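You operate a simulated robot arm through the tools that you are given. There is no shell and no other tool. Be economical: measure what you need, move in short steps, check, and stop when the job is done.

Carry out the task below with a simulated robot arm. There is one attempt and no reset: what you move stays moved.

JOB
Gauge the plate in the wear gauge and spin-test the wheel on the peg.
Fine: slide the bridge back; plate left in the gauge; when the wheel has stopped, lay it on the table.
Where things are to end (x, y in the base frame): orange wheel within 0.06 m of [0.48, -0.3].
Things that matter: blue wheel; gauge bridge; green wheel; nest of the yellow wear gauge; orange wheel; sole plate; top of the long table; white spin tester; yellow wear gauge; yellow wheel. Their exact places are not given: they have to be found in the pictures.

It is judged by the outcome, as a careful person would: the job done as asked, and still so three seconds after it is handed in. It fails if anything else is knocked over, pushed out of place, dropped, spilled or broken.

ROBOT AND FRAMES
A 6-joint arm with a four-finger gripper on a trunk, on a base that drives. Base frame: it is fixed to the floor where the robot stands at the start and does not move with it; the origin is under the middle of the robot, x ahead of it, y to its left, z up; the surface under the hand at the start is at about z = 0.84. Lengths are in m, angles in rad, forces in N, time in s.
With the tool pointing down near the work surface it reaches from about 0.26 to 0.7 m from the robot's upright axis, wherever it stands. Its first joint turns from -2.897 to 2.897 rad. Places, roughly: blue wheel [1, -1, 0.75]; gauge bridge [0.5, 0, 0.9]; green wheel [0.75, -1.25, 0.75]; nest of the yellow wear gauge [0.5, -0.1, 0.8]; sole plate [0.75, -1.5, 0.75]; top of the long table [0.7, -0.7, 0.8]; yellow wheel [0.75, -1, 0.75]. Payload 3.43 kg.
The TCP is the grasp point between the finger pads, 0.03 m short of the fingertips. In the tool frame z runs along the fingers and y along their closing line. Largest opening 0.12 m; the body of the gripper starts 0.085 m behind the TCP.
Orientation is that of the tool frame in the base frame, as [roll, pitch, yaw] about the fixed x, y, z axes, in that order (R = Rz(yaw) Ry(pitch) Rx(roll)). With the fingers straight down and closing along the base's y, the tool's x points along the base's -x, its y along +y and its z along -z.

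CONTROLS
- The arm moves only by the tool drive_tool. Its argument "steps" is a list of rows, each a list of 7 numbers: the shift along the base's x, y, z in m, then the turn, a rotation vector about the base's x, y, z in rad, then the finger opening in m, from 0 to 0.12. In form: [[x, y, z, ax, ay, az, hand], ...]. A call has 1 to 8 rows; each row shifts and turns the commanded pose from where the row before left it. A row lasts 0.2 s, in which the tool goes at most 0.05 m and 0.15 rad; a call with a longer step from one row to the next is refused whole, and so is a gripper value outside its range. Where a pose cannot be reached the arm comes as near as it can. A force on the tool above 40 N (or 10 N above the force at the start of the call, whichever is more), or a blocked arm, ends the call early, and 0.2 s more pass. The fingers move at their own pace and stop on an object; they squeeze with about 36 N. The grip force told is the motor's: it shows also when the fingers shut on nothing. Time passes only in rows, and 0.2 s behind the last, so rows that do not move let the fingers close. It gives the time, the measured TCP pose, the force on the tool (base axes), the opening and the grip force at its end, in the units of the frame above (readings bear some noise), with the torque about the TCP (base axes, N m) and any sound that the robot's microphone picked up.
- Cameras (640 x 400 px; columns grow to the right, rows downward): "scene" is now at [0.0491, 0.1133, 1.6794]; the picture's right is [-0.35, -0.94, 0.00], its down [-0.76, 0.29, -0.58] and it looks along [0.54, -0.20, -0.82] (base axes); focal length 288 px, centre (320, 200). "wrist" rides on the gripper at [0.071, -0.017, -0.12] in the tool frame; the picture's right is [0.23, 0.97, 0.00], its down [-0.81, 0.19, -0.55] and it looks along [-0.54, 0.13, 0.83] (tool axes); focal length 275 px, centre (320, 200).
- snapshot(camera): a new picture of that camera. The clock stands still meanwhile.
- lift_body(by): slides the trunk up (or, below 0, down) by that many m; the arm and the scene camera ride with it, the base frame stays. It gives what a move gives, with no picture.
- steer(legs): drives the robot by 1 to 6 legs, each [ahead, left, turn to the left] in m, m and rad, along the robot's own axes; the way and the turn of a leg run together, so that a leg with both is an arc; at most 1.5 m and 3.142 rad a leg. The arm and the cameras ride along, it lands a little off, and it stops where it bumps. It gives what a move gives.
- aim_head(pan, tilt): turns the head with the scene camera to pan (to the left, within 2.094 rad either way) and tilt (down, from -0.506 to 1.204), counted from straight ahead of the robot. It gives what a move gives.
- point_at(camera, pixels): there is no depth. For up to 12 entries [column, row, z] of the newest picture of that camera ("zoom" is the newest enlarged one), the place [x, y] in the base frame at which the ray of that pixel passes the height z, good to about 0.002 m. The clock stands still meanwhile.
- close_up(camera, box): a new picture of the part [left, top, right, bottom] of that camera's present view, enlarged. The clock stands still meanwhile.
- job_done(): hands the job in; it is judged then, once.

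Work in short steps. Measure before you move; look again where a grasp or a placing could have gone wrong, and mend it. You have 80 turns and 68 pictures in all, those below and enlarged ones among them. Open the gripper and draw the arm clear of the work before you hand the job in, unless the task says otherwise; then end with one line.

The tools are called after "Request:" by a JSON object that holds its "name" and its "arguments". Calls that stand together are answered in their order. drive_tool: Moves the arm, as the interface text tells. Its arguments: {"type":"object","properties":{"steps":{"type":"array"}},"required":["steps"]} The other tools are called the same way: lift_body (by) slides the trunk up or down; steer (legs) drives the base; aim_head (pan, tilt) turns the head that bears the scene camera; snapshot (camera) takes a picture; point_at (camera, pixels) gives the place at which the rays of pixels pass given heights; close_up (camera, box) takes an enlarged picture of a part of a camera's view; job_done () hands the job in.

At the start:

```text
time: 0.0
eef_pos: [0.4411, -0.2673, 1.0998]
orientation: [3.141, -0.001, -3.141]
contact_force: [0.3, -0.6, 0.3]
torque: [0.0, -0.01, 0.01]
opening: 0.1202
gripper_force: 0.1
trunk travel left (down, up): [-0.2, 0.24]
robot x, y, heading: [0.002, -0.0022, -0.001]
head pan, tilt: [-0.358, 0.953]
```

scene: 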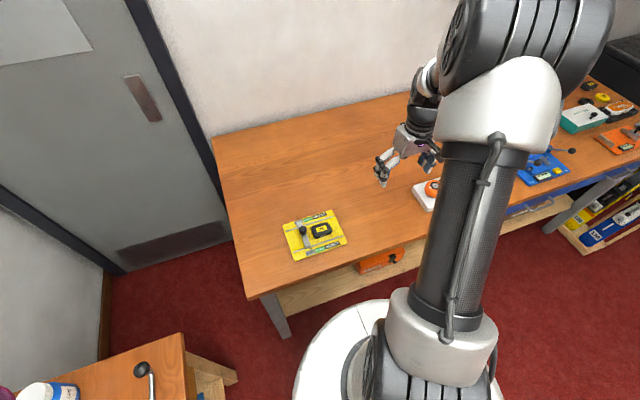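
wrist: 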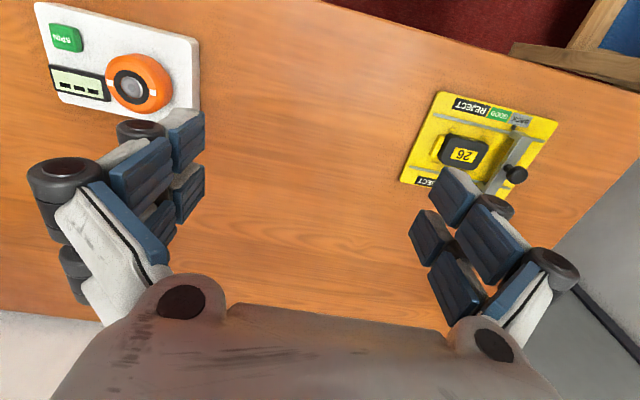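

The wrist view shows the tester (orange wheel near 140,83, SPIN button 65,38) and the yellow gauge (plate 462,152, bridge knob 515,174). I enlarge both.

Request:
{"name": "close_up", "arguments": {"camera": "wrist", "box": [380, 70, 580, 210]}}

Request:
{"name": "close_up", "arguments": {"camera": "wrist", "box": [20, 0, 220, 130]}}

Request:
{"name": "close_up", "arguments": {"camera": "scene", "box": [270, 190, 370, 270]}}

Request:
{"name": "point_at", "arguments": {"camera": "wrist", "pixels": [[462, 152, 0.87], [515, 174, 0.9], [437, 92, 0.85], [557, 122, 0.85], [402, 182, 0.85], [140, 83, 0.88], [65, 38, 0.87], [36, 3, 0.86], [198, 40, 0.86], [58, 100, 0.86]]}}

```text
2.86 times, centred on (480, 140) of wrist
```

zoom: 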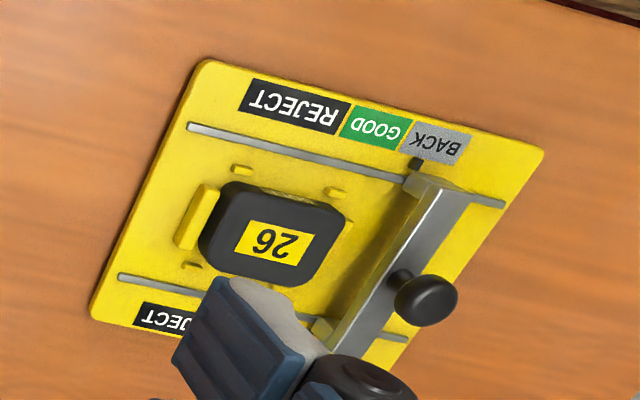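

```text
3.08 times, centred on (120, 65) of wrist
```

zoom: 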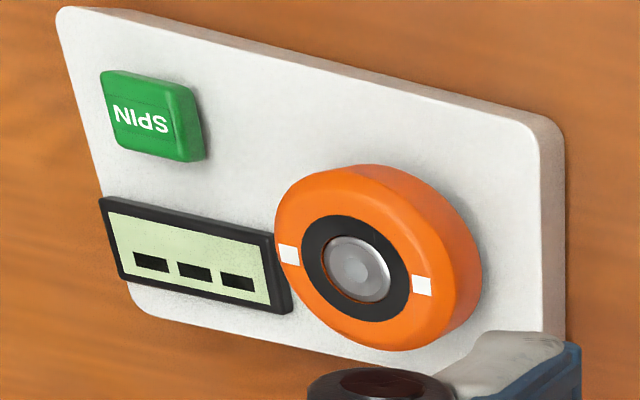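

```text
5.00 times, centred on (320, 230) of scene
```

zoom: 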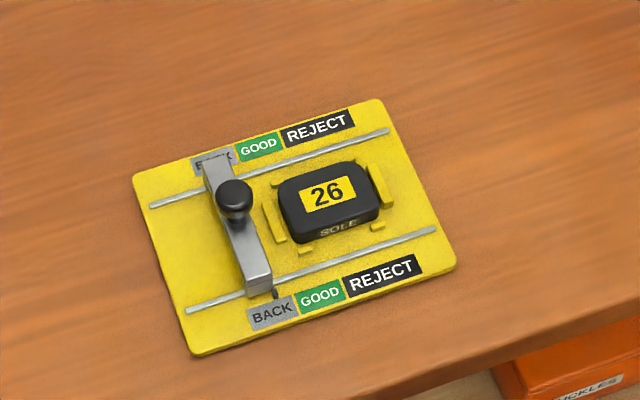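

```text
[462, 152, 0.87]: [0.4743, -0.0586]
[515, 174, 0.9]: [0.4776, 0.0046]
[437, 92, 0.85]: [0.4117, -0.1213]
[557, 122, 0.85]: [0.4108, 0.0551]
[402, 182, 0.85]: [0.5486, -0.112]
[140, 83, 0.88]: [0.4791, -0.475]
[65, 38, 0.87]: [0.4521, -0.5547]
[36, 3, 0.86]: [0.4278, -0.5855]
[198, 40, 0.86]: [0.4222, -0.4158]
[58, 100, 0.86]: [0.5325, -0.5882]
```

I measure rails, bridge and knob from both cameras to fix heights and the gauge's yaw.

Request:
{"name": "point_at", "arguments": {"camera": "wrist", "pixels": [[434.5, 114.5, 0.85], [543, 141, 0.85], [410, 167, 0.85], [509.7, 189, 0.85], [517, 174, 0.88], [517, 174, 0.9], [517, 174, 0.92], [464, 153, 0.86], [464, 153, 0.88], [148, 87, 0.87], [148, 87, 0.89], [148, 87, 0.91]]}}

Request:
{"name": "point_at", "arguments": {"camera": "scene", "pixels": [[303, 229, 0.88], [303, 229, 0.9], [303, 229, 0.92], [321.4, 228.6, 0.86], [321.4, 228.6, 0.88], [286, 231, 0.85], [333.6, 216, 0.85], [293.5, 252, 0.85], [343, 236, 0.85], [312.5, 248, 0.86], [297, 223, 0.88]]}}

```text
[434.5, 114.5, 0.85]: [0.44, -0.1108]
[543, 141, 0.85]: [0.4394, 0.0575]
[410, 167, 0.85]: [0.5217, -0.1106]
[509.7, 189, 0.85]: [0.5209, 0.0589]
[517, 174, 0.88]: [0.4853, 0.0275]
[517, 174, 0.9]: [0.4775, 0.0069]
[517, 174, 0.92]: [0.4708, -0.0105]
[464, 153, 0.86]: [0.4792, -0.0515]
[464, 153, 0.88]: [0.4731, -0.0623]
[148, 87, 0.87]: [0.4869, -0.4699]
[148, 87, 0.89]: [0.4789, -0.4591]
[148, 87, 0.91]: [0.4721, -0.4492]
```

```text
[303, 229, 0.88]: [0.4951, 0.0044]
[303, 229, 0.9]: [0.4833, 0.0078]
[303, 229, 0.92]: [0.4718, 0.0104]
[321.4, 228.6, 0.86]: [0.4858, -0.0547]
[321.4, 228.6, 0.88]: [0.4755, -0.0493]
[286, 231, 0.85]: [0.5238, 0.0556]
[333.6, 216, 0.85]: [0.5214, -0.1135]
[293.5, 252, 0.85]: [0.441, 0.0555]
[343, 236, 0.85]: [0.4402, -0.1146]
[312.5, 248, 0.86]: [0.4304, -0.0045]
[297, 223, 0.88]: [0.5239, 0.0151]
```

Rails run along y (x≈0.44 and 0.521); knob is near (0.478, 0.007, 0.90). I move above the knob with the hand partly open.

Request:
{"name": "drive_tool", "arguments": {"steps": [[0.006, 0.045, -0.01, 0, 0, 0, 0.07], [0.006, 0.046, -0.01, 0, 0, 0, 0.07], [0.006, 0.046, -0.01, 0, 0, 0, 0.07], [0.006, 0.046, -0.01, 0, 0, 0, 0.07], [0.006, 0.046, -0.01, 0, 0, 0, 0.07], [0.006, 0.046, -0.01, 0, 0, 0, 0.07], [0, 0, -0.04, 0, 0, 0, 0.07], [0, 0, 0, 0, 0, 0, 0.07]]}}

Request:
{"name": "snapshot", "arguments": {"camera": "wrist"}}

Request:
{"name": "snapshot", "arguments": {"camera": "scene"}}

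```text
time: 1.8
eef_pos: [0.4775, 0.0063, 1.0006]
orientation: [-3.141, 0.0, -3.14]
contact_force: [-0.4, 0.1, -0.5]
torque: [-0.03, -0.02, -0.03]
opening: 0.0699
gripper_force: 0.0
trunk travel left (down, up): [-0.2, 0.24]
robot x, y, heading: [-0.0035, -0.0037, 0.003]
head pan, tilt: [-0.358, 0.953]
```

```text
62 pictures are left
```

wrist: 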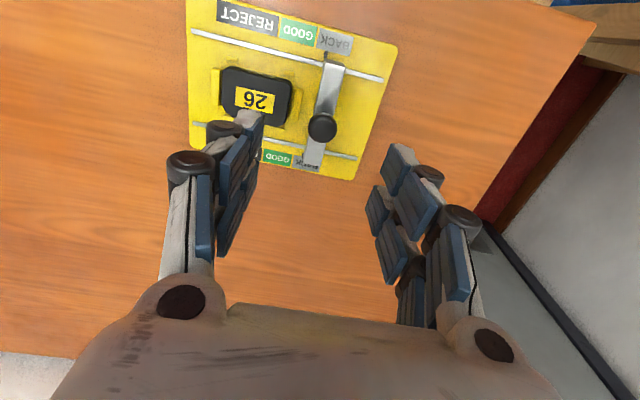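

```text
61 pictures are left
```

scene: 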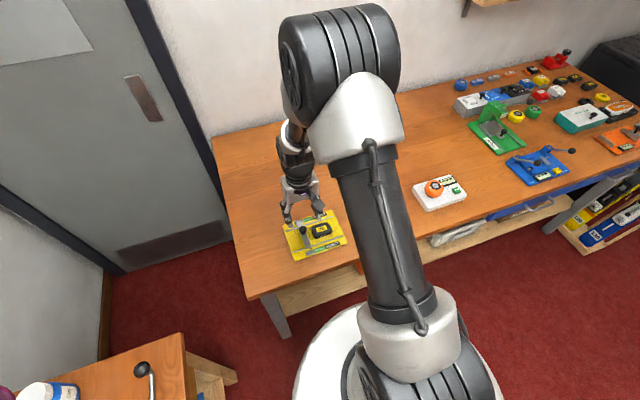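

Knob at (322,128) in the wrist view; I triangulate it and the bridge bar against the earlier scene rays.

Request:
{"name": "point_at", "arguments": {"camera": "wrist", "pixels": [[322, 128, 0.88], [322, 128, 0.89], [322, 128, 0.9], [322, 128, 0.91], [310, 128, 0.9], [336, 128, 0.9], [332, 60, 0.87], [313, 167, 0.87], [256, 99, 0.87], [256, 99, 0.86]]}}

Request:
{"name": "close_up", "arguments": {"camera": "wrist", "box": [180, 0, 420, 180]}}

Request:
{"name": "close_up", "arguments": {"camera": "scene", "box": [260, 150, 380, 270]}}

```text
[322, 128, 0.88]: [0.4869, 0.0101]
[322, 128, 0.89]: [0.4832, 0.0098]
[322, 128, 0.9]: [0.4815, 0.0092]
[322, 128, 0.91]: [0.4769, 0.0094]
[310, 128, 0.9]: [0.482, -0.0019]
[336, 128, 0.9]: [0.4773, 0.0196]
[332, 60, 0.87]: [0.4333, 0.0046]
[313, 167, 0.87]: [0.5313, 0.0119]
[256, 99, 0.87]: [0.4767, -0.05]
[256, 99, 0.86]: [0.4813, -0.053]
```

```text
2.22 times, centred on (300, 90) of wrist
```

zoom: 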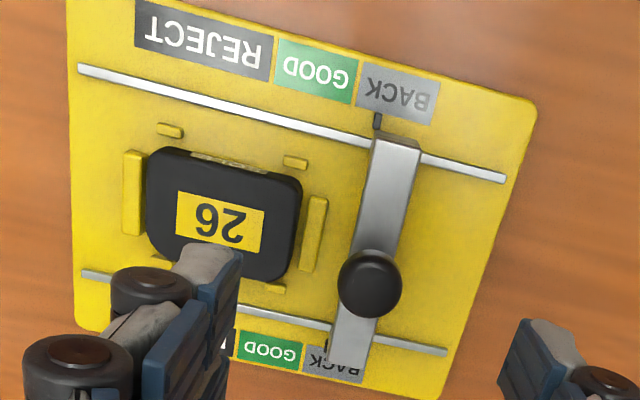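

```text
3.33 times, centred on (320, 210) of scene
```

zoom: 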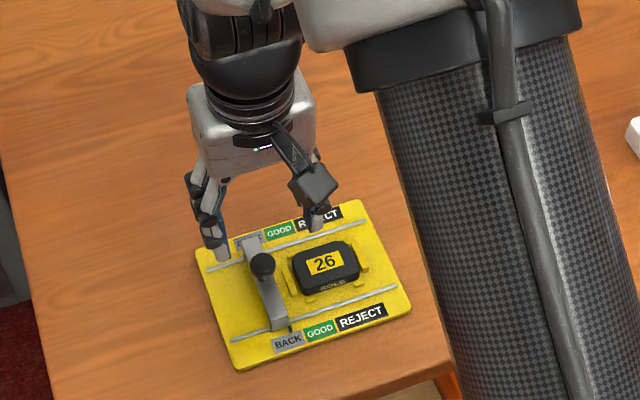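

Knob centre ≈(0.481, 0.009, 0.90), about 0.022 wide. I come down to TCP z≈0.92 (tips ≈0.89) and look before closing.

Request:
{"name": "drive_tool", "arguments": {"steps": [[0.003, 0.002, -0.03, 0, 0, 0, 0.05], [0, 0, -0.03, 0, 0, 0, 0.05], [0, 0, -0.02, 0, 0, 0, 0.05], [0, 0, 0, 0, 0, 0, 0.05]]}}

Request:
{"name": "close_up", "arguments": {"camera": "wrist", "box": [200, 20, 440, 200]}}

Request:
{"name": "close_up", "arguments": {"camera": "scene", "box": [260, 180, 360, 270]}}

```text
time: 2.8
eef_pos: [0.4823, 0.0093, 0.9209]
orientation: [-3.141, -0.001, 3.14]
contact_force: [0.6, 0.0, 0.0]
torque: [0.0, 0.0, 0.02]
opening: 0.0501
gripper_force: 0.1
trunk travel left (down, up): [-0.2, 0.24]
robot x, y, heading: [-0.0006, 0.0004, 0.0]
head pan, tilt: [-0.358, 0.953]
```

```text
2.22 times, centred on (320, 110) of wrist
```

zoom: 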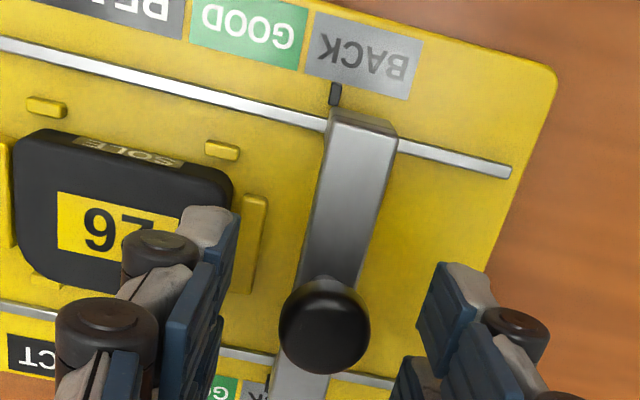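

```text
4.44 times, centred on (310, 225) of scene
```

zoom: 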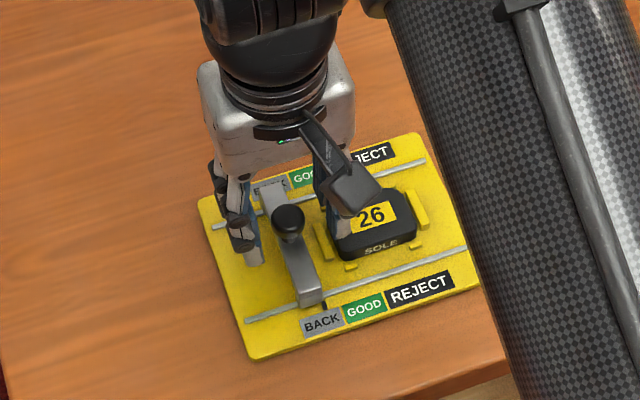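

Fingers look to straddle the knob; I check its x in this view.

Request:
{"name": "point_at", "arguments": {"camera": "zoom", "pixels": [[288, 220, 0.89], [288, 220, 0.9], [288, 220, 0.91]]}}

Request:
{"name": "point_at", "arguments": {"camera": "wrist", "pixels": [[321.4, 166, 0.89], [321.4, 166, 0.9], [321.4, 166, 0.91]]}}

```text
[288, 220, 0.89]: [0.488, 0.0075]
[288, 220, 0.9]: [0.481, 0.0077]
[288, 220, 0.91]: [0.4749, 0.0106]
```

```text
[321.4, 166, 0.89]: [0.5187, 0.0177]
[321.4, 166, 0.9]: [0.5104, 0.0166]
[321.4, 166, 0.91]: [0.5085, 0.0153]
```

Consistent with (0.481, 0.008, 0.90). I close the fingers on the knob.

Request:
{"name": "drive_tool", "arguments": {"steps": [[0, 0, 0, 0, 0, 0, 0.01], [0, 0, 0, 0, 0, 0, 0.01], [0, 0, 0, 0, 0, 0, 0.01], [0, 0, 0, 0, 0, 0, 0.01]]}}

Request:
{"name": "close_up", "arguments": {"camera": "scene", "box": [260, 180, 360, 270]}}

```text
time: 3.8
eef_pos: [0.4816, 0.0085, 0.9208]
orientation: [-3.139, 0.001, 3.141]
contact_force: [1.0, -0.2, -0.2]
torque: [0.02, 0.01, 0.0]
opening: 0.0217
gripper_force: 36.1
trunk travel left (down, up): [-0.2, 0.24]
robot x, y, heading: [-0.0, 0.0025, -0.001]
head pan, tilt: [-0.358, 0.953]
```

```text
4.44 times, centred on (310, 225) of scene
```

zoom: 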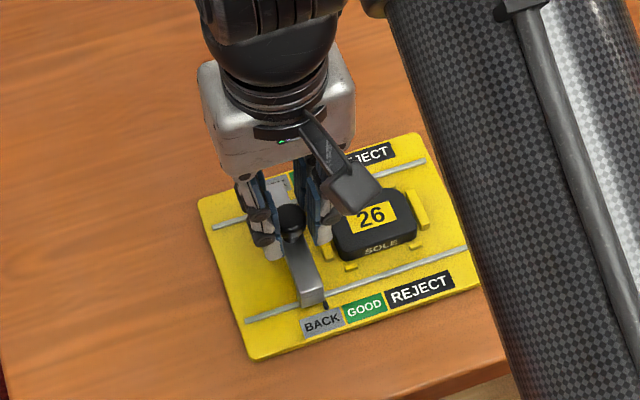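

Gripping the knob (0.0217 m). I slide toward −y in small steps and watch the force.

Request:
{"name": "drive_tool", "arguments": {"steps": [[0, -0.005, 0, 0, 0, 0, 0.01], [0, -0.005, 0, 0, 0, 0, 0.01], [0, -0.005, 0, 0, 0, 0, 0.01], [0, -0.005, 0, 0, 0, 0, 0.01]]}}

Request:
{"name": "close_up", "arguments": {"camera": "scene", "box": [260, 180, 360, 270]}}

```text
time: 4.8
eef_pos: [0.4797, -0.0103, 0.9221]
orientation: [-3.141, 0.0, 3.141]
contact_force: [-6.5, -0.4, 3.4]
torque: [0.17, -0.14, 0.05]
opening: 0.0212
gripper_force: 35.9
trunk travel left (down, up): [-0.2, 0.24]
robot x, y, heading: [0.0, 0.0008, 0.007]
head pan, tilt: [-0.358, 0.953]
```

```text
4.44 times, centred on (310, 225) of scene
```

zoom: 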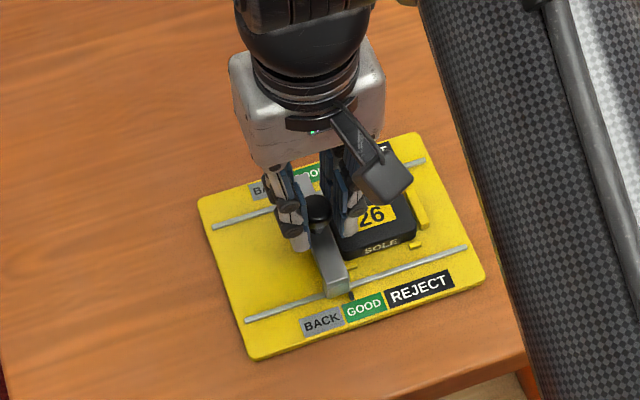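

The bridge moves with the hand; pointer just into GOOD. I continue.

Request:
{"name": "drive_tool", "arguments": {"steps": [[0, -0.004, 0, 0, 0, 0, 0.01], [0, -0.004, 0, 0, 0, 0, 0.01], [0, -0.004, 0, 0, 0, 0, 0.01]]}}

Request:
{"name": "close_up", "arguments": {"camera": "scene", "box": [260, 180, 360, 270]}}

```text
time: 5.6
eef_pos: [0.4816, -0.0221, 0.9206]
orientation: [-3.141, -0.001, 3.141]
contact_force: [-3.2, 0.4, 5.2]
torque: [0.17, 0.92, 0.0]
opening: 0.0214
gripper_force: 36.4
trunk travel left (down, up): [-0.2, 0.24]
robot x, y, heading: [0.0009, 0.0004, -0.001]
head pan, tilt: [-0.358, 0.953]
```

```text
4.44 times, centred on (310, 225) of scene
```

zoom: 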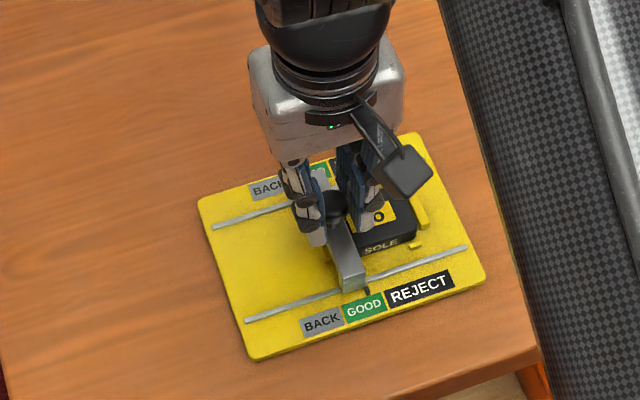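

Pointer mid-GOOD with no stop yet; I continue in smaller steps.

Request:
{"name": "drive_tool", "arguments": {"steps": [[0, -0.003, 0, 0, 0, 0, 0.01], [0, -0.003, 0, 0, 0, 0, 0.01], [0, -0.003, 0, 0, 0, 0, 0.01]]}}

Request:
{"name": "close_up", "arguments": {"camera": "scene", "box": [260, 180, 360, 270]}}

```text
time: 6.4
eef_pos: [0.4805, -0.0327, 0.9212]
orientation: [-3.14, 0.002, 3.141]
contact_force: [-5.1, 0.3, 7.8]
torque: [0.15, 0.8, -0.03]
opening: 0.021
gripper_force: 36.3
trunk travel left (down, up): [-0.2, 0.24]
robot x, y, heading: [0.0019, -0.0004, -0.0]
head pan, tilt: [-0.358, 0.953]
```

```text
4.44 times, centred on (310, 225) of scene
```

zoom: 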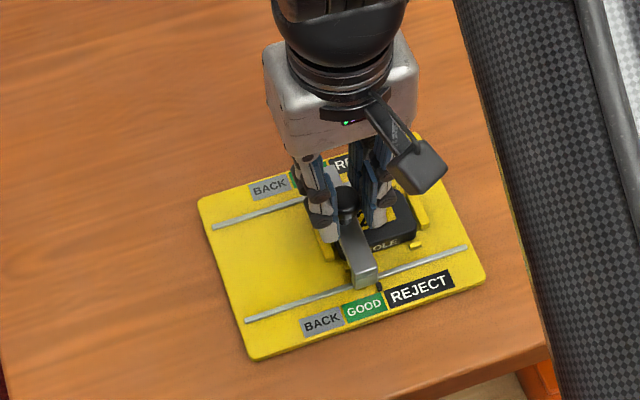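

Bridge is now passing over the plate's edge, pointer at the end of GOOD. I go on.

Request:
{"name": "drive_tool", "arguments": {"steps": [[0, -0.003, 0, 0, 0, 0, 0.01], [0, -0.003, 0, 0, 0, 0, 0.01], [0, -0.003, 0, 0, 0, 0, 0.01]]}}

Request:
{"name": "close_up", "arguments": {"camera": "scene", "box": [260, 180, 360, 270]}}

```text
time: 7.2
eef_pos: [0.4808, -0.0405, 0.9211]
orientation: [3.141, 0.003, 3.141]
contact_force: [-6.7, 0.8, 15.9]
torque: [0.15, 0.37, 0.06]
opening: 0.0213
gripper_force: 36.3
trunk travel left (down, up): [-0.2, 0.24]
robot x, y, heading: [-0.0009, 0.0038, -0.001]
head pan, tilt: [-0.358, 0.953]
```

```text
4.44 times, centred on (310, 225) of scene
```

zoom: 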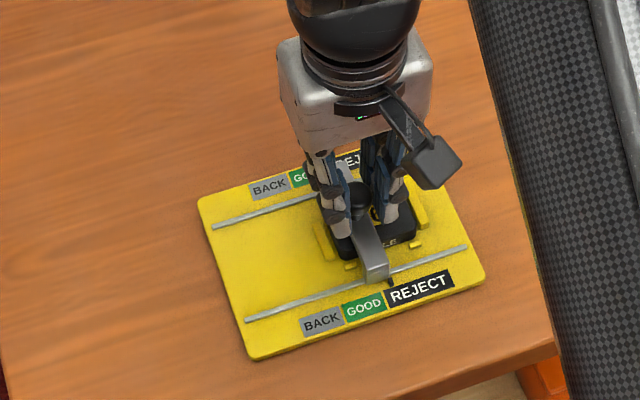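

Pointer enters REJECT, but upward force has risen to 16 N. I look with the wrist camera before going further.

Request:
{"name": "close_up", "arguments": {"camera": "wrist", "box": [180, 20, 460, 220]}}

Request:
{"name": "drive_tool", "arguments": {"steps": [[0, 0, 0.001, 0, 0, 0, 0.01], [0, 0, 0, 0, 0, 0, 0.01]]}}

```text
2.00 times, centred on (320, 120) of wrist
```

zoom: 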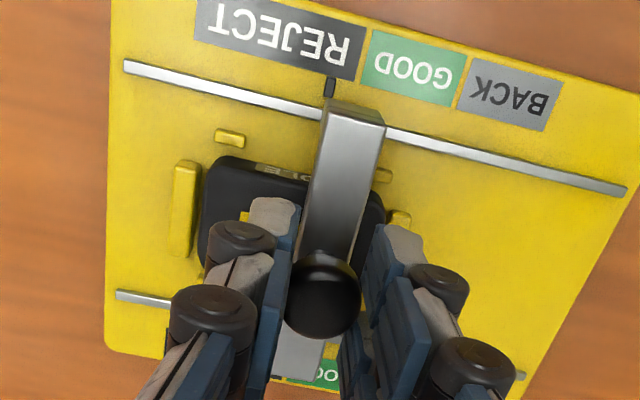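

```text
time: 7.8
eef_pos: [0.4799, -0.0409, 0.9214]
orientation: [3.141, 0.002, -3.141]
contact_force: [-6.3, -1.2, 6.5]
torque: [-0.04, -0.84, -0.06]
opening: 0.0213
gripper_force: 36.1
trunk travel left (down, up): [-0.2, 0.24]
robot x, y, heading: [-0.0018, 0.0003, 0.006]
head pan, tilt: [-0.358, 0.953]
```

The load was just from constrained height; it eased. I continue until a stop shows.

Request:
{"name": "drive_tool", "arguments": {"steps": [[0, -0.003, 0, 0, 0, 0, 0.01], [0, -0.003, 0, 0, 0, 0, 0.01], [0, -0.003, 0, 0, 0, 0, 0.01], [0, -0.003, 0, 0, 0, 0, 0.01]]}}

Request:
{"name": "close_up", "arguments": {"camera": "wrist", "box": [180, 20, 460, 220]}}

```text
time: 8.8
eef_pos: [0.4803, -0.0523, 0.9211]
orientation: [3.141, -0.001, -3.141]
contact_force: [-6.1, 0.7, 3.6]
torque: [0.15, 0.35, 0.05]
opening: 0.021
gripper_force: 36.0
trunk travel left (down, up): [-0.2, 0.24]
robot x, y, heading: [-0.0001, -0.0007, 0.006]
head pan, tilt: [-0.358, 0.953]
```

```text
2.00 times, centred on (320, 120) of wrist
```

zoom: 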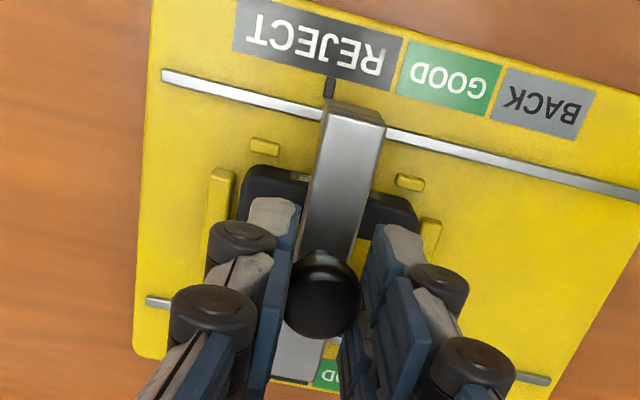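

Pointer is within REJECT and still free. I continue to find the end stop.

Request:
{"name": "drive_tool", "arguments": {"steps": [[0, -0.004, 0, 0, 0, 0, 0.01], [0, -0.004, 0, 0, 0, 0, 0.01], [0, -0.004, 0, 0, 0, 0, 0.01], [0, -0.004, 0, 0, 0, 0, 0.01], [0, -0.004, 0, 0, 0, 0, 0.01]]}}

Request:
{"name": "close_up", "arguments": {"camera": "wrist", "box": [180, 20, 460, 220]}}

```text
time: 10.0
eef_pos: [0.4796, -0.0687, 0.9216]
orientation: [-3.14, 0.002, -3.14]
contact_force: [-2.0, 16.9, -0.2]
torque: [0.52, 0.16, -0.04]
opening: 0.0214
gripper_force: 35.7
trunk travel left (down, up): [-0.2, 0.24]
robot x, y, heading: [-0.0012, -0.0018, 0.001]
head pan, tilt: [-0.358, 0.953]
```

```text
2.00 times, centred on (320, 120) of wrist
```

zoom: 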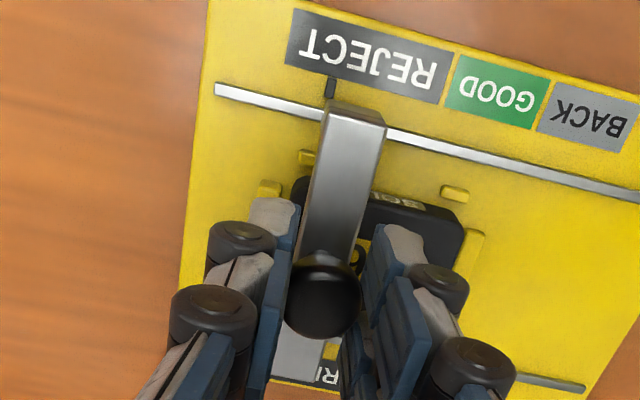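

A firm stop at y≈−0.069 (17 N), pointer at the end of REJECT: the plate gauges REJECT (worn). Now I slide the bridge back to y≈0.009.

Request:
{"name": "drive_tool", "arguments": {"steps": [[0, 0.01, 0, 0, 0, 0, 0.01], [0, 0.012, 0, 0, 0, 0, 0.01], [0, 0.012, 0, 0, 0, 0, 0.01], [0, 0.012, 0, 0, 0, 0, 0.01], [0, 0.012, 0, 0, 0, 0, 0.01], [0, 0.012, 0, 0, 0, 0, 0.01], [0, 0.008, 0, 0, 0, 0, 0.01]]}}

Request:
{"name": "close_up", "arguments": {"camera": "wrist", "box": [180, 20, 460, 220]}}

```text
time: 11.6
eef_pos: [0.4809, 0.0051, 0.9215]
orientation: [3.141, -0.003, -3.141]
contact_force: [-5.5, 0.4, 0.2]
torque: [-0.24, -0.38, -0.14]
opening: 0.0212
gripper_force: 35.8
trunk travel left (down, up): [-0.2, 0.24]
robot x, y, heading: [-0.0007, 0.0, -0.0]
head pan, tilt: [-0.358, 0.953]
```

```text
2.00 times, centred on (320, 120) of wrist
```

zoom: 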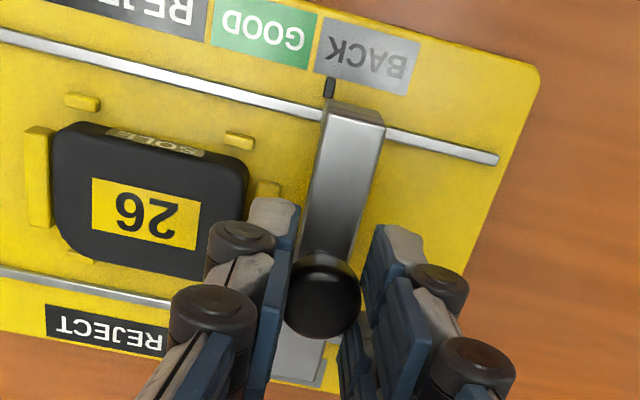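

Pointer is at the edge of BACK; I push a bit further to the original place or the back stop.

Request:
{"name": "drive_tool", "arguments": {"steps": [[0, 0.003, 0, 0, 0, 0, 0.01], [0, 0.003, 0, 0, 0, 0, 0.01], [0, 0.002, 0, 0, 0, 0, 0.01]]}}

Request:
{"name": "close_up", "arguments": {"camera": "scene", "box": [260, 180, 360, 270]}}

```text
time: 12.4
eef_pos: [0.4828, 0.0108, 0.923]
orientation: [-3.141, 0.001, 3.141]
contact_force: [-3.0, -11.7, -0.4]
torque: [-0.54, 0.17, -0.08]
opening: 0.0211
gripper_force: 36.1
trunk travel left (down, up): [-0.2, 0.24]
robot x, y, heading: [-0.0008, -0.0008, 0.001]
head pan, tilt: [-0.358, 0.953]
```

```text
4.44 times, centred on (310, 225) of scene
```

zoom: 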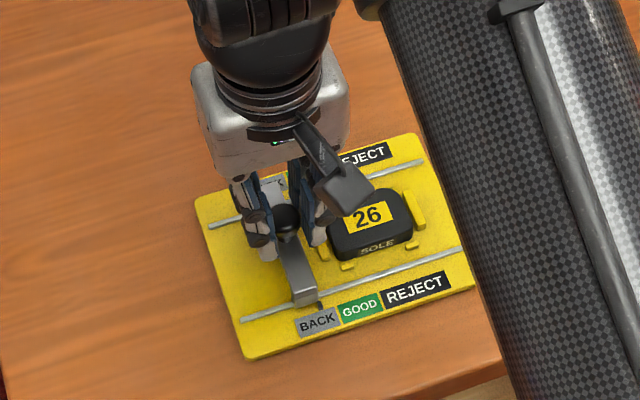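

Back stop reached (−12 N), pointer on BACK. I ease off, release, and rise.

Request:
{"name": "drive_tool", "arguments": {"steps": [[0, -0.002, 0, 0, 0, 0, 0.01], [0, 0, 0, 0, 0, 0, 0.045], [0, 0, 0, 0, 0, 0, 0.045], [0, 0, 0.02, 0, 0, 0, 0.045], [0, 0, 0.04, 0, 0, 0, 0.045], [0, 0, 0.045, 0, 0, 0, 0.045]]}}

Request:
{"name": "snapshot", "arguments": {"camera": "wrist"}}

Request:
{"name": "close_up", "arguments": {"camera": "scene", "box": [260, 180, 360, 270]}}

```text
time: 13.8
eef_pos: [0.4802, 0.0132, 1.027]
orientation: [3.141, 0.0, 3.141]
contact_force: [0.3, -0.4, 0.2]
torque: [0.02, 0.03, 0.01]
opening: 0.045
gripper_force: 0.0
trunk travel left (down, up): [-0.2, 0.24]
robot x, y, heading: [0.003, 0.0009, -0.002]
head pan, tilt: [-0.358, 0.953]
```

```text
46 pictures are left
```

wrist: 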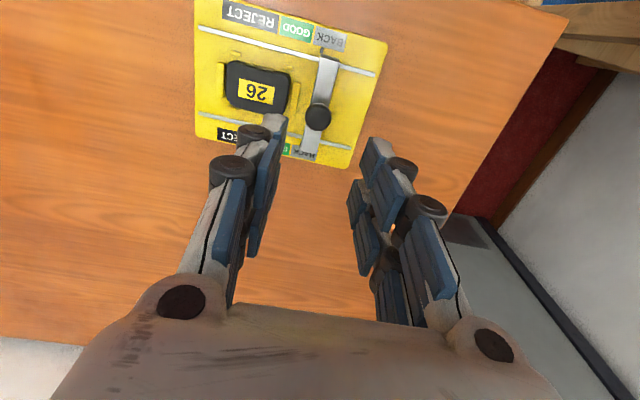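

```text
4.44 times, centred on (310, 225) of scene
```

zoom: 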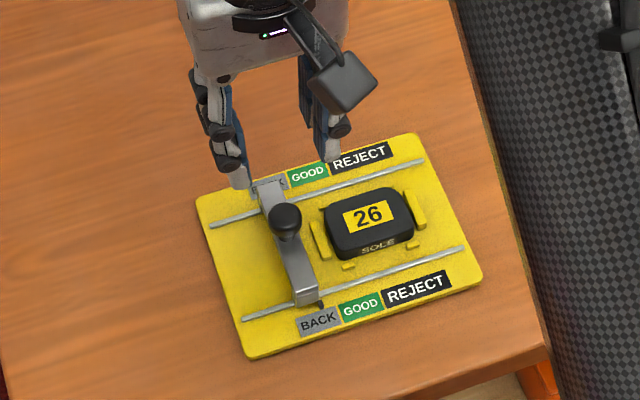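

Bridge is back and plate still in its nest. The SPIN button (~0.71 m out) is at the reach limit, so I raise the hand and drive 0.25 m to the right, parallel to the table.

Request:
{"name": "drive_tool", "arguments": {"steps": [[0, 0, 0.04, 0, 0, 0, 0.02], [0, 0, 0.03, 0, 0, 0, 0.0]]}}

Request:
{"name": "steer", "arguments": {"legs": [[0, -0.25, 0]]}}

Request:
{"name": "snapshot", "arguments": {"camera": "scene"}}

Request:
{"name": "snapshot", "arguments": {"camera": "wrist"}}

```text
time: 14.4
eef_pos: [0.4803, 0.0143, 1.0964]
orientation: [3.14, 0.0, -3.141]
contact_force: [0.2, -0.3, 0.3]
torque: [-0.01, 0.03, -0.01]
opening: 0.0052
gripper_force: 2.9
trunk travel left (down, up): [-0.2, 0.24]
robot x, y, heading: [-0.0014, 0.0018, 0.005]
head pan, tilt: [-0.358, 0.953]
```

```text
time: 16.2
eef_pos: [0.4811, -0.2346, 1.0961]
orientation: [-3.141, -0.001, -3.135]
contact_force: [0.6, -0.4, 0.0]
torque: [0.02, 0.0, 0.04]
opening: 0.0
gripper_force: 33.2
trunk travel left (down, up): [-0.2, 0.24]
robot x, y, heading: [0.0027, -0.2514, 0.005]
head pan, tilt: [-0.358, 0.953]
```

```text
44 pictures are left
```

scene: 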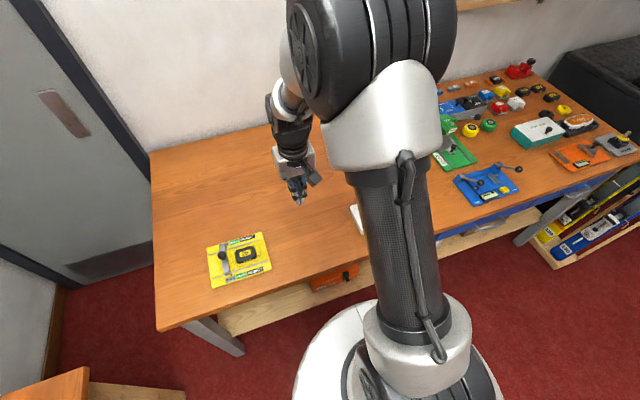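

```text
43 pictures are left
```

wrist: 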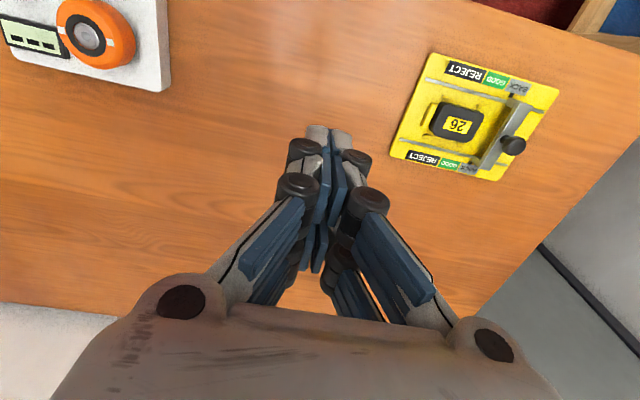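

Now I move over the tester with fingers closed and look from above.

Request:
{"name": "drive_tool", "arguments": {"steps": [[-0.006, -0.046, 0, 0, 0, 0, 0], [-0.006, -0.046, 0, 0, 0, 0, 0], [-0.006, -0.046, 0, 0, 0, 0, 0], [-0.006, -0.046, 0, 0, 0, 0, 0], [-0.006, -0.046, 0, 0, 0, 0, 0], [0, -0.046, 0, 0, 0, 0, 0], [0, -0.03, -0.02, 0, 0, 0, 0], [0, 0, 0, 0, 0, 0, 0]]}}

Request:
{"name": "snapshot", "arguments": {"camera": "wrist"}}

Request:
{"name": "snapshot", "arguments": {"camera": "scene"}}

```text
time: 18.0
eef_pos: [0.451, -0.5416, 1.0751]
orientation: [-3.141, 0.001, -3.136]
contact_force: [0.0, 0.1, -0.2]
torque: [0.04, -0.02, -0.01]
opening: 0.0
gripper_force: 33.4
trunk travel left (down, up): [-0.2, 0.24]
robot x, y, heading: [-0.0019, -0.2472, 0.007]
head pan, tilt: [-0.358, 0.953]
```

```text
42 pictures are left
```

wrist: 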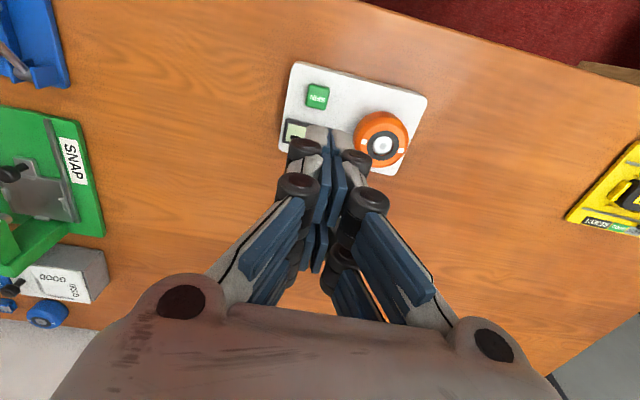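

```text
41 pictures are left
```

scene: 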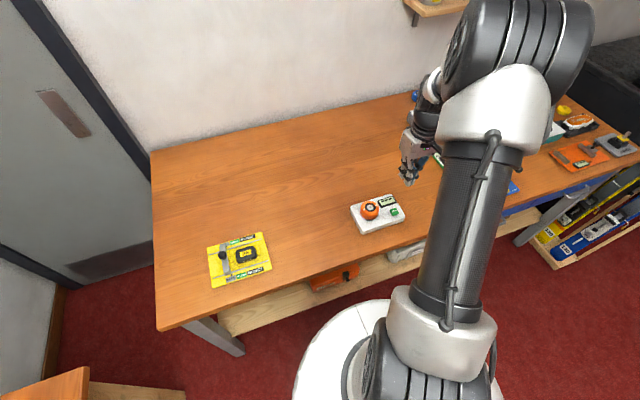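

SPIN button at wrist (317,96), scene (395,212); wheel hub wrist (381,144), scene (370,208). I triangulate.

Request:
{"name": "close_up", "arguments": {"camera": "scene", "box": [345, 185, 415, 240]}}

Request:
{"name": "point_at", "arguments": {"camera": "wrist", "pixels": [[317, 96, 0.86], [317, 96, 0.87], [317, 96, 0.88], [382, 144, 0.86], [382, 144, 0.88], [382, 144, 0.9], [294, 62, 0.85], [427, 98, 0.85]]}}

Request:
{"name": "point_at", "arguments": {"camera": "scene", "pixels": [[394.5, 212, 0.86], [394.5, 212, 0.87], [394.5, 212, 0.88], [369.5, 206, 0.86], [369.5, 206, 0.88], [369.5, 206, 0.9]]}}

```text
7.27 times, centred on (380, 212) of scene
```

zoom: 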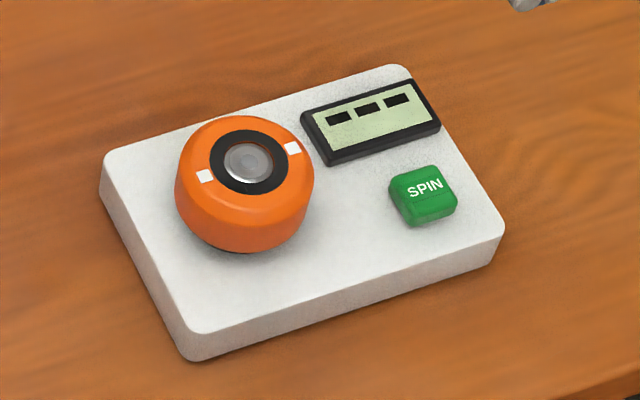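

```text
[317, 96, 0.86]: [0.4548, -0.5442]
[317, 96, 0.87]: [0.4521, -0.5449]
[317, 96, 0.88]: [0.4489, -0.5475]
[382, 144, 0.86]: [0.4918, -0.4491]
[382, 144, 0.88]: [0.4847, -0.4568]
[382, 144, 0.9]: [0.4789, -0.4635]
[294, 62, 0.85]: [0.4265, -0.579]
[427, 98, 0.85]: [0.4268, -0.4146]
```

```text
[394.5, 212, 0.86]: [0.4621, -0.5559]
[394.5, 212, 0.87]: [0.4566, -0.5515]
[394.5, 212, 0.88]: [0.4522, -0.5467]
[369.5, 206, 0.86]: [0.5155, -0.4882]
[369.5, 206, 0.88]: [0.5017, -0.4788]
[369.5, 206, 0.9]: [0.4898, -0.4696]
```

Button centre ≈(0.451,−0.547), top ≈0.878; wheel ≈(0.48,−0.466), top ≈0.91. I descend to tips ≈0.015 above the button.

Request:
{"name": "drive_tool", "arguments": {"steps": [[0, -0.0055, -0.045, 0, 0, 0, 0], [0, 0, -0.045, 0, 0, 0, 0], [0, 0, -0.045, 0, 0, 0, 0], [0, 0, -0.012, 0, 0, 0, 0], [0, 0, 0, 0, 0, 0, 0]]}}

Request:
{"name": "close_up", "arguments": {"camera": "wrist", "box": [220, 40, 440, 180]}}

Request:
{"name": "close_up", "arguments": {"camera": "scene", "box": [345, 165, 425, 240]}}

```text
time: 19.2
eef_pos: [0.4521, -0.5457, 0.9293]
orientation: [3.141, 0.002, -3.138]
contact_force: [0.4, -0.5, -0.4]
torque: [-0.03, 0.0, -0.01]
opening: 0.0
gripper_force: 33.4
trunk travel left (down, up): [-0.2, 0.24]
robot x, y, heading: [-0.001, -0.2458, 0.004]
head pan, tilt: [-0.358, 0.953]
```

```text
2.86 times, centred on (330, 110) of wrist
```

zoom: 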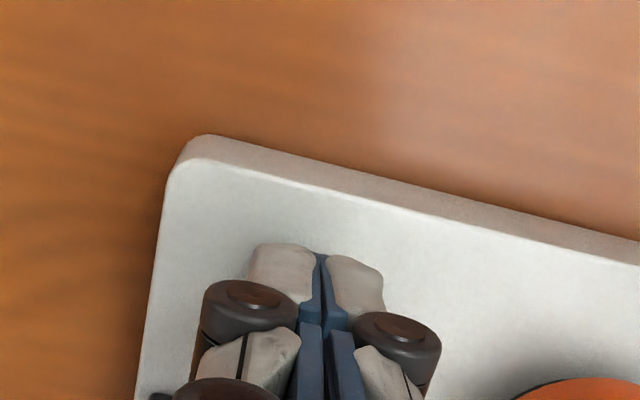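

```text
5.33 times, centred on (385, 202) of scene
```

zoom: 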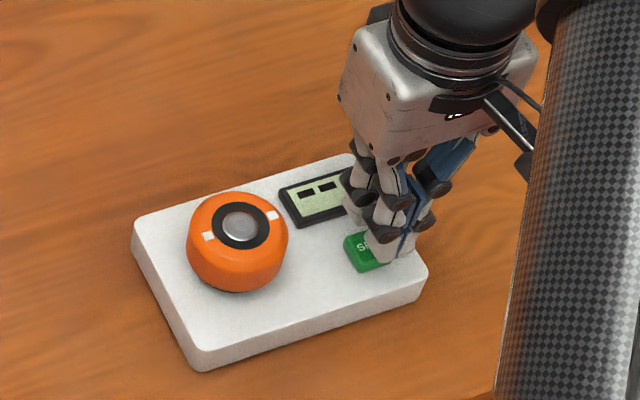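

Tips hang over the button. I press down in small steps and then raise.

Request:
{"name": "drive_tool", "arguments": {"steps": [[0, 0, -0.006, 0, 0, 0, 0], [0, 0, -0.005, 0, 0, 0, 0], [0, 0, -0.004, 0, 0, 0, 0], [0, 0, -0.003, 0, 0, 0, 0], [0, 0, -0.003, 0, 0, 0, 0]]}}

Request:
{"name": "close_up", "arguments": {"camera": "scene", "box": [345, 165, 425, 240]}}

```text
time: 20.4
eef_pos: [0.4515, -0.5452, 0.9087]
orientation: [3.141, 0.001, -3.136]
contact_force: [-2.1, 1.4, 6.2]
torque: [0.0, 0.11, 0.0]
opening: 0.0059
gripper_force: 33.1
trunk travel left (down, up): [-0.2, 0.24]
robot x, y, heading: [0.0015, -0.2471, 0.006]
head pan, tilt: [-0.358, 0.953]
heard: click
```

```text
5.33 times, centred on (385, 202) of scene
```

zoom: 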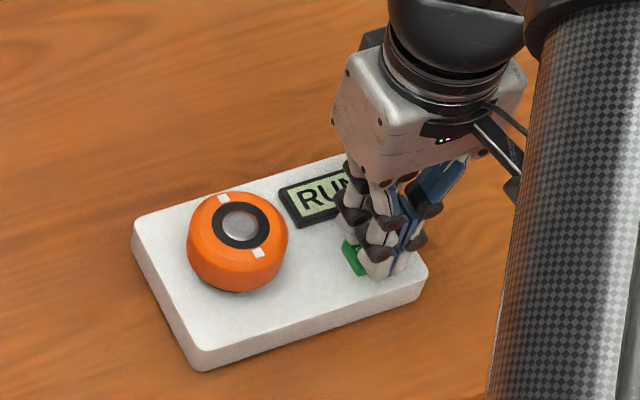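

Click heard and display shows RUN. I raise straight up, clear of the wheel, and wait.

Request:
{"name": "drive_tool", "arguments": {"steps": [[0, 0, 0.02, 0, 0, 0, 0], [0, 0, 0.04, 0, 0, 0, 0], [0, 0, 0.05, 0, 0, 0, 0], [0, 0, 0.02, 0, 0, 0, 0], [0, 0, 0, 0, 0, 0, 0], [0, 0, 0, 0, 0, 0, 0], [0, 0, 0, 0, 0, 0, 0], [0, 0, 0, 0, 0, 0, 0]]}}

Request:
{"name": "close_up", "arguments": {"camera": "scene", "box": [345, 165, 425, 240]}}

```text
time: 22.2
eef_pos: [0.4509, -0.5451, 1.0386]
orientation: [-3.141, 0.0, -3.136]
contact_force: [0.4, 0.5, 0.4]
torque: [0.03, -0.01, -0.01]
opening: 0.0
gripper_force: 33.3
trunk travel left (down, up): [-0.2, 0.24]
robot x, y, heading: [0.0036, -0.2494, 0.007]
head pan, tilt: [-0.358, 0.953]
```

```text
5.33 times, centred on (385, 202) of scene
```

zoom: 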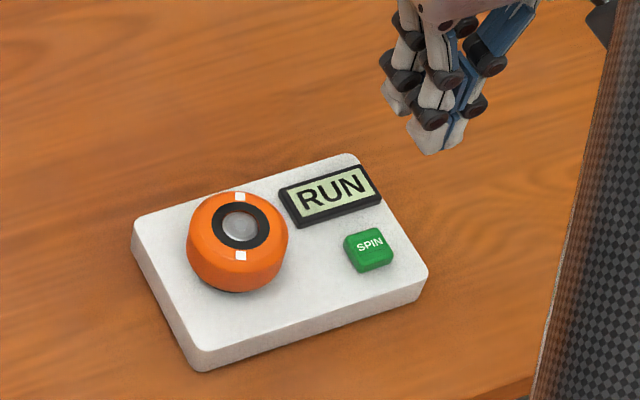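

The wheel is spinning (marks turned). While waiting, I position above the wheel and open the hand.

Request:
{"name": "drive_tool", "arguments": {"steps": [[0.014, 0.04, 0, 0, 0, 0, 0.1], [0.015, 0.039, 0, 0, 0, 0, 0.1], [0, 0, 0, 0, 0, 0, 0.1], [0, 0, 0, 0, 0, 0, 0.1], [0, 0, 0, 0, 0, 0, 0.1], [0, 0, 0, 0, 0, 0, 0.1], [0, 0, 0, 0, 0, 0, 0.1], [0, 0, 0, 0, 0, 0, 0.1]]}}

Request:
{"name": "snapshot", "arguments": {"camera": "wrist"}}

Request:
{"name": "close_up", "arguments": {"camera": "scene", "box": [345, 165, 425, 240]}}

```text
time: 24.0
eef_pos: [0.4792, -0.4657, 1.0388]
orientation: [3.14, 0.0, -3.138]
contact_force: [-0.4, 1.0, -0.2]
torque: [0.03, 0.0, -0.03]
opening: 0.0997
gripper_force: 0.2
trunk travel left (down, up): [-0.2, 0.24]
robot x, y, heading: [0.0015, -0.25, 0.007]
head pan, tilt: [-0.358, 0.953]
```

```text
35 pictures are left
```

wrist: 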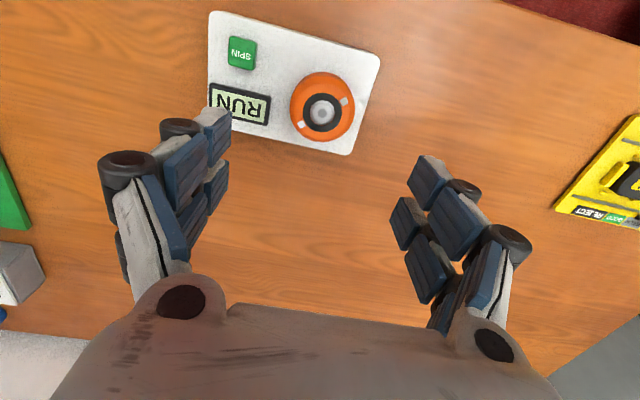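

```text
5.33 times, centred on (385, 202) of scene
```

zoom: 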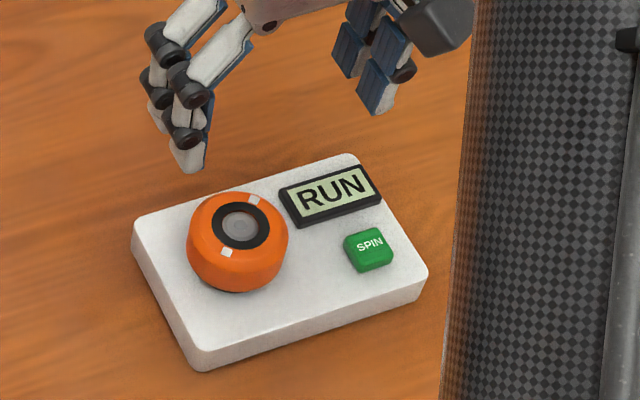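

Still RUN. I measure the wheel, the display's near edge and the gap in the wrist view, while waiting some more.

Request:
{"name": "point_at", "arguments": {"camera": "wrist", "pixels": [[291, 107, 0.89], [354, 107, 0.89], [323, 73, 0.89], [323, 142, 0.89], [270, 95, 0.875], [266, 124, 0.875], [322, 112, 0.91], [322, 112, 0.905], [298, 140, 0.862], [362, 118, 0.862]]}}

Request:
{"name": "drive_tool", "arguments": {"steps": [[0, 0, 0, 0, 0, 0, 0.1], [0, 0, 0, 0, 0, 0, 0.1], [0, 0, 0, 0, 0, 0, 0.1], [0, 0, 0, 0, 0, 0, 0.1], [0, 0, 0, 0, 0, 0, 0.1], [0, 0, 0, 0, 0, 0, 0.1], [0, 0, 0, 0, 0, 0, 0.1], [0, 0, 0, 0, 0, 0, 0.1]]}}

Request:
{"name": "close_up", "arguments": {"camera": "wrist", "box": [190, 0, 400, 170]}}

```text
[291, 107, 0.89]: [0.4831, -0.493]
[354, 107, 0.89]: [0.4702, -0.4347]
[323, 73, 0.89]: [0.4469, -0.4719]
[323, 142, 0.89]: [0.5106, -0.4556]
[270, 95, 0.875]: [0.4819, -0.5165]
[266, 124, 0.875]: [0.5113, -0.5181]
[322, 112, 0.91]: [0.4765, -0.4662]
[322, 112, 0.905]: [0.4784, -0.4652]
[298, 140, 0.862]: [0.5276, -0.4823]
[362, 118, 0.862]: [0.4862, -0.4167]
```

```text
time: 25.8
eef_pos: [0.4808, -0.4652, 1.0379]
orientation: [3.14, 0.001, -3.137]
contact_force: [-0.7, 0.5, 0.1]
torque: [-0.04, 0.01, -0.01]
opening: 0.0998
gripper_force: 0.1
trunk travel left (down, up): [-0.2, 0.24]
robot x, y, heading: [0.0003, -0.2501, 0.006]
head pan, tilt: [-0.358, 0.953]
```

```text
2.35 times, centred on (295, 85) of wrist
```

zoom: 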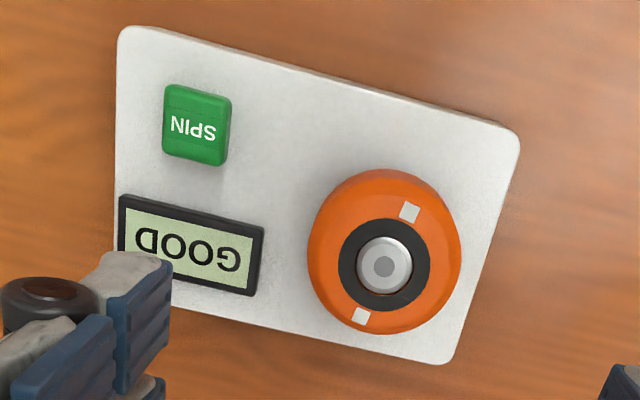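

Display reads GOOD. I check the wheel is at rest by comparing with a later picture, with the fingers narrowed to 0.076 meanwhile.

Request:
{"name": "drive_tool", "arguments": {"steps": [[0, 0, 0, 0, 0, 0, 0.076], [0, 0, 0, 0, 0, 0, 0.076], [0, 0, 0, 0, 0, 0, 0.076], [0, 0, 0, 0, 0, 0, 0.076]]}}

Request:
{"name": "close_up", "arguments": {"camera": "wrist", "box": [190, 0, 400, 170]}}

```text
time: 26.8
eef_pos: [0.4794, -0.4666, 1.039]
orientation: [-3.14, 0.001, -3.136]
contact_force: [-0.1, 0.6, -0.2]
torque: [0.0, -0.02, 0.0]
opening: 0.076
gripper_force: 0.1
trunk travel left (down, up): [-0.2, 0.24]
robot x, y, heading: [-0.0, -0.2534, 0.009]
head pan, tilt: [-0.358, 0.953]
```

```text
2.35 times, centred on (295, 85) of wrist
```

zoom: 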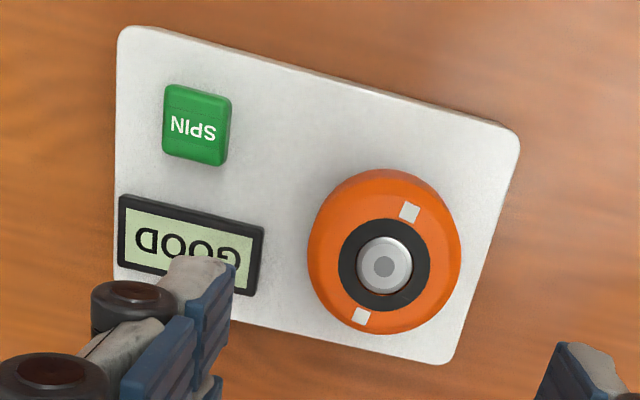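

Marks unchanged: the wheel has stopped, verdict GOOD. I descend to TCP z≈0.91 around the wheel (tips 0.88, above board and display).

Request:
{"name": "drive_tool", "arguments": {"steps": [[0, 0.001, -0.045, 0, 0, 0, 0.076], [0, 0, -0.045, 0, 0, 0, 0.076], [0, 0, -0.028, 0, 0, 0, 0.076], [0, 0, -0.01, 0, 0, 0, 0.076], [0, 0, 0, 0, 0, 0, 0.076]]}}

Request:
{"name": "close_up", "arguments": {"camera": "scene", "box": [345, 165, 425, 240]}}

Request:
{"name": "close_up", "arguments": {"camera": "wrist", "box": [170, 40, 470, 240]}}

```text
time: 28.0
eef_pos: [0.4816, -0.4641, 0.9093]
orientation: [3.142, 0.001, -3.136]
contact_force: [-0.2, 0.3, 0.6]
torque: [-0.02, -0.02, 0.02]
opening: 0.0761
gripper_force: 0.0
trunk travel left (down, up): [-0.2, 0.24]
robot x, y, heading: [0.0015, -0.2507, 0.011]
head pan, tilt: [-0.358, 0.953]
```

```text
5.33 times, centred on (385, 202) of scene
```

zoom: 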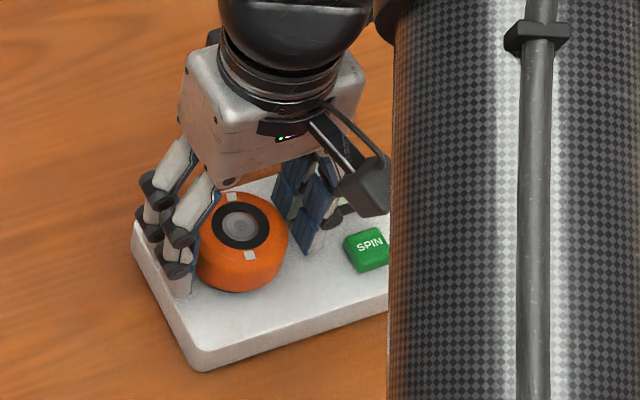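

```text
2.00 times, centred on (320, 140) of wrist
```

zoom: 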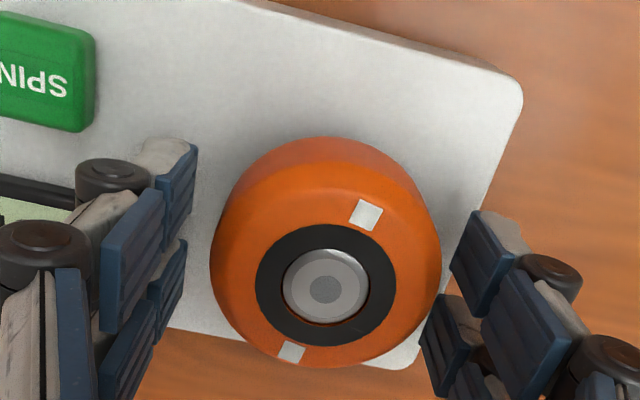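

Fingers straddle the wheel, roughly centred. I close.

Request:
{"name": "drive_tool", "arguments": {"steps": [[0, 0, -0.002, 0, 0, 0, 0.06], [0, 0.001, 0, 0, 0, 0, 0.04], [0, 0, 0, 0, 0, 0, 0.04], [0, 0, 0, 0, 0, 0, 0.04], [0, 0, 0, 0, 0, 0, 0.04]]}}

Request:
{"name": "close_up", "arguments": {"camera": "wrist", "box": [170, 40, 470, 240]}}

```text
time: 29.2
eef_pos: [0.4814, -0.464, 0.9064]
orientation: [-3.141, 0.0, -3.137]
contact_force: [1.2, -1.8, 1.0]
torque: [-0.02, -0.02, 0.01]
opening: 0.0575
gripper_force: 36.0
trunk travel left (down, up): [-0.2, 0.24]
robot x, y, heading: [-0.0022, -0.2494, 0.004]
head pan, tilt: [-0.358, 0.953]
```

```text
2.00 times, centred on (320, 140) of wrist
```

zoom: 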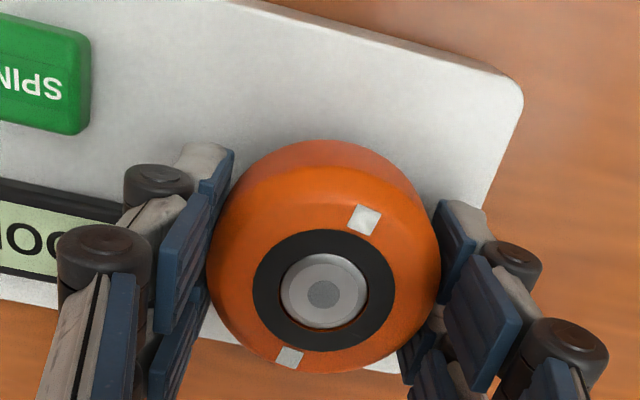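

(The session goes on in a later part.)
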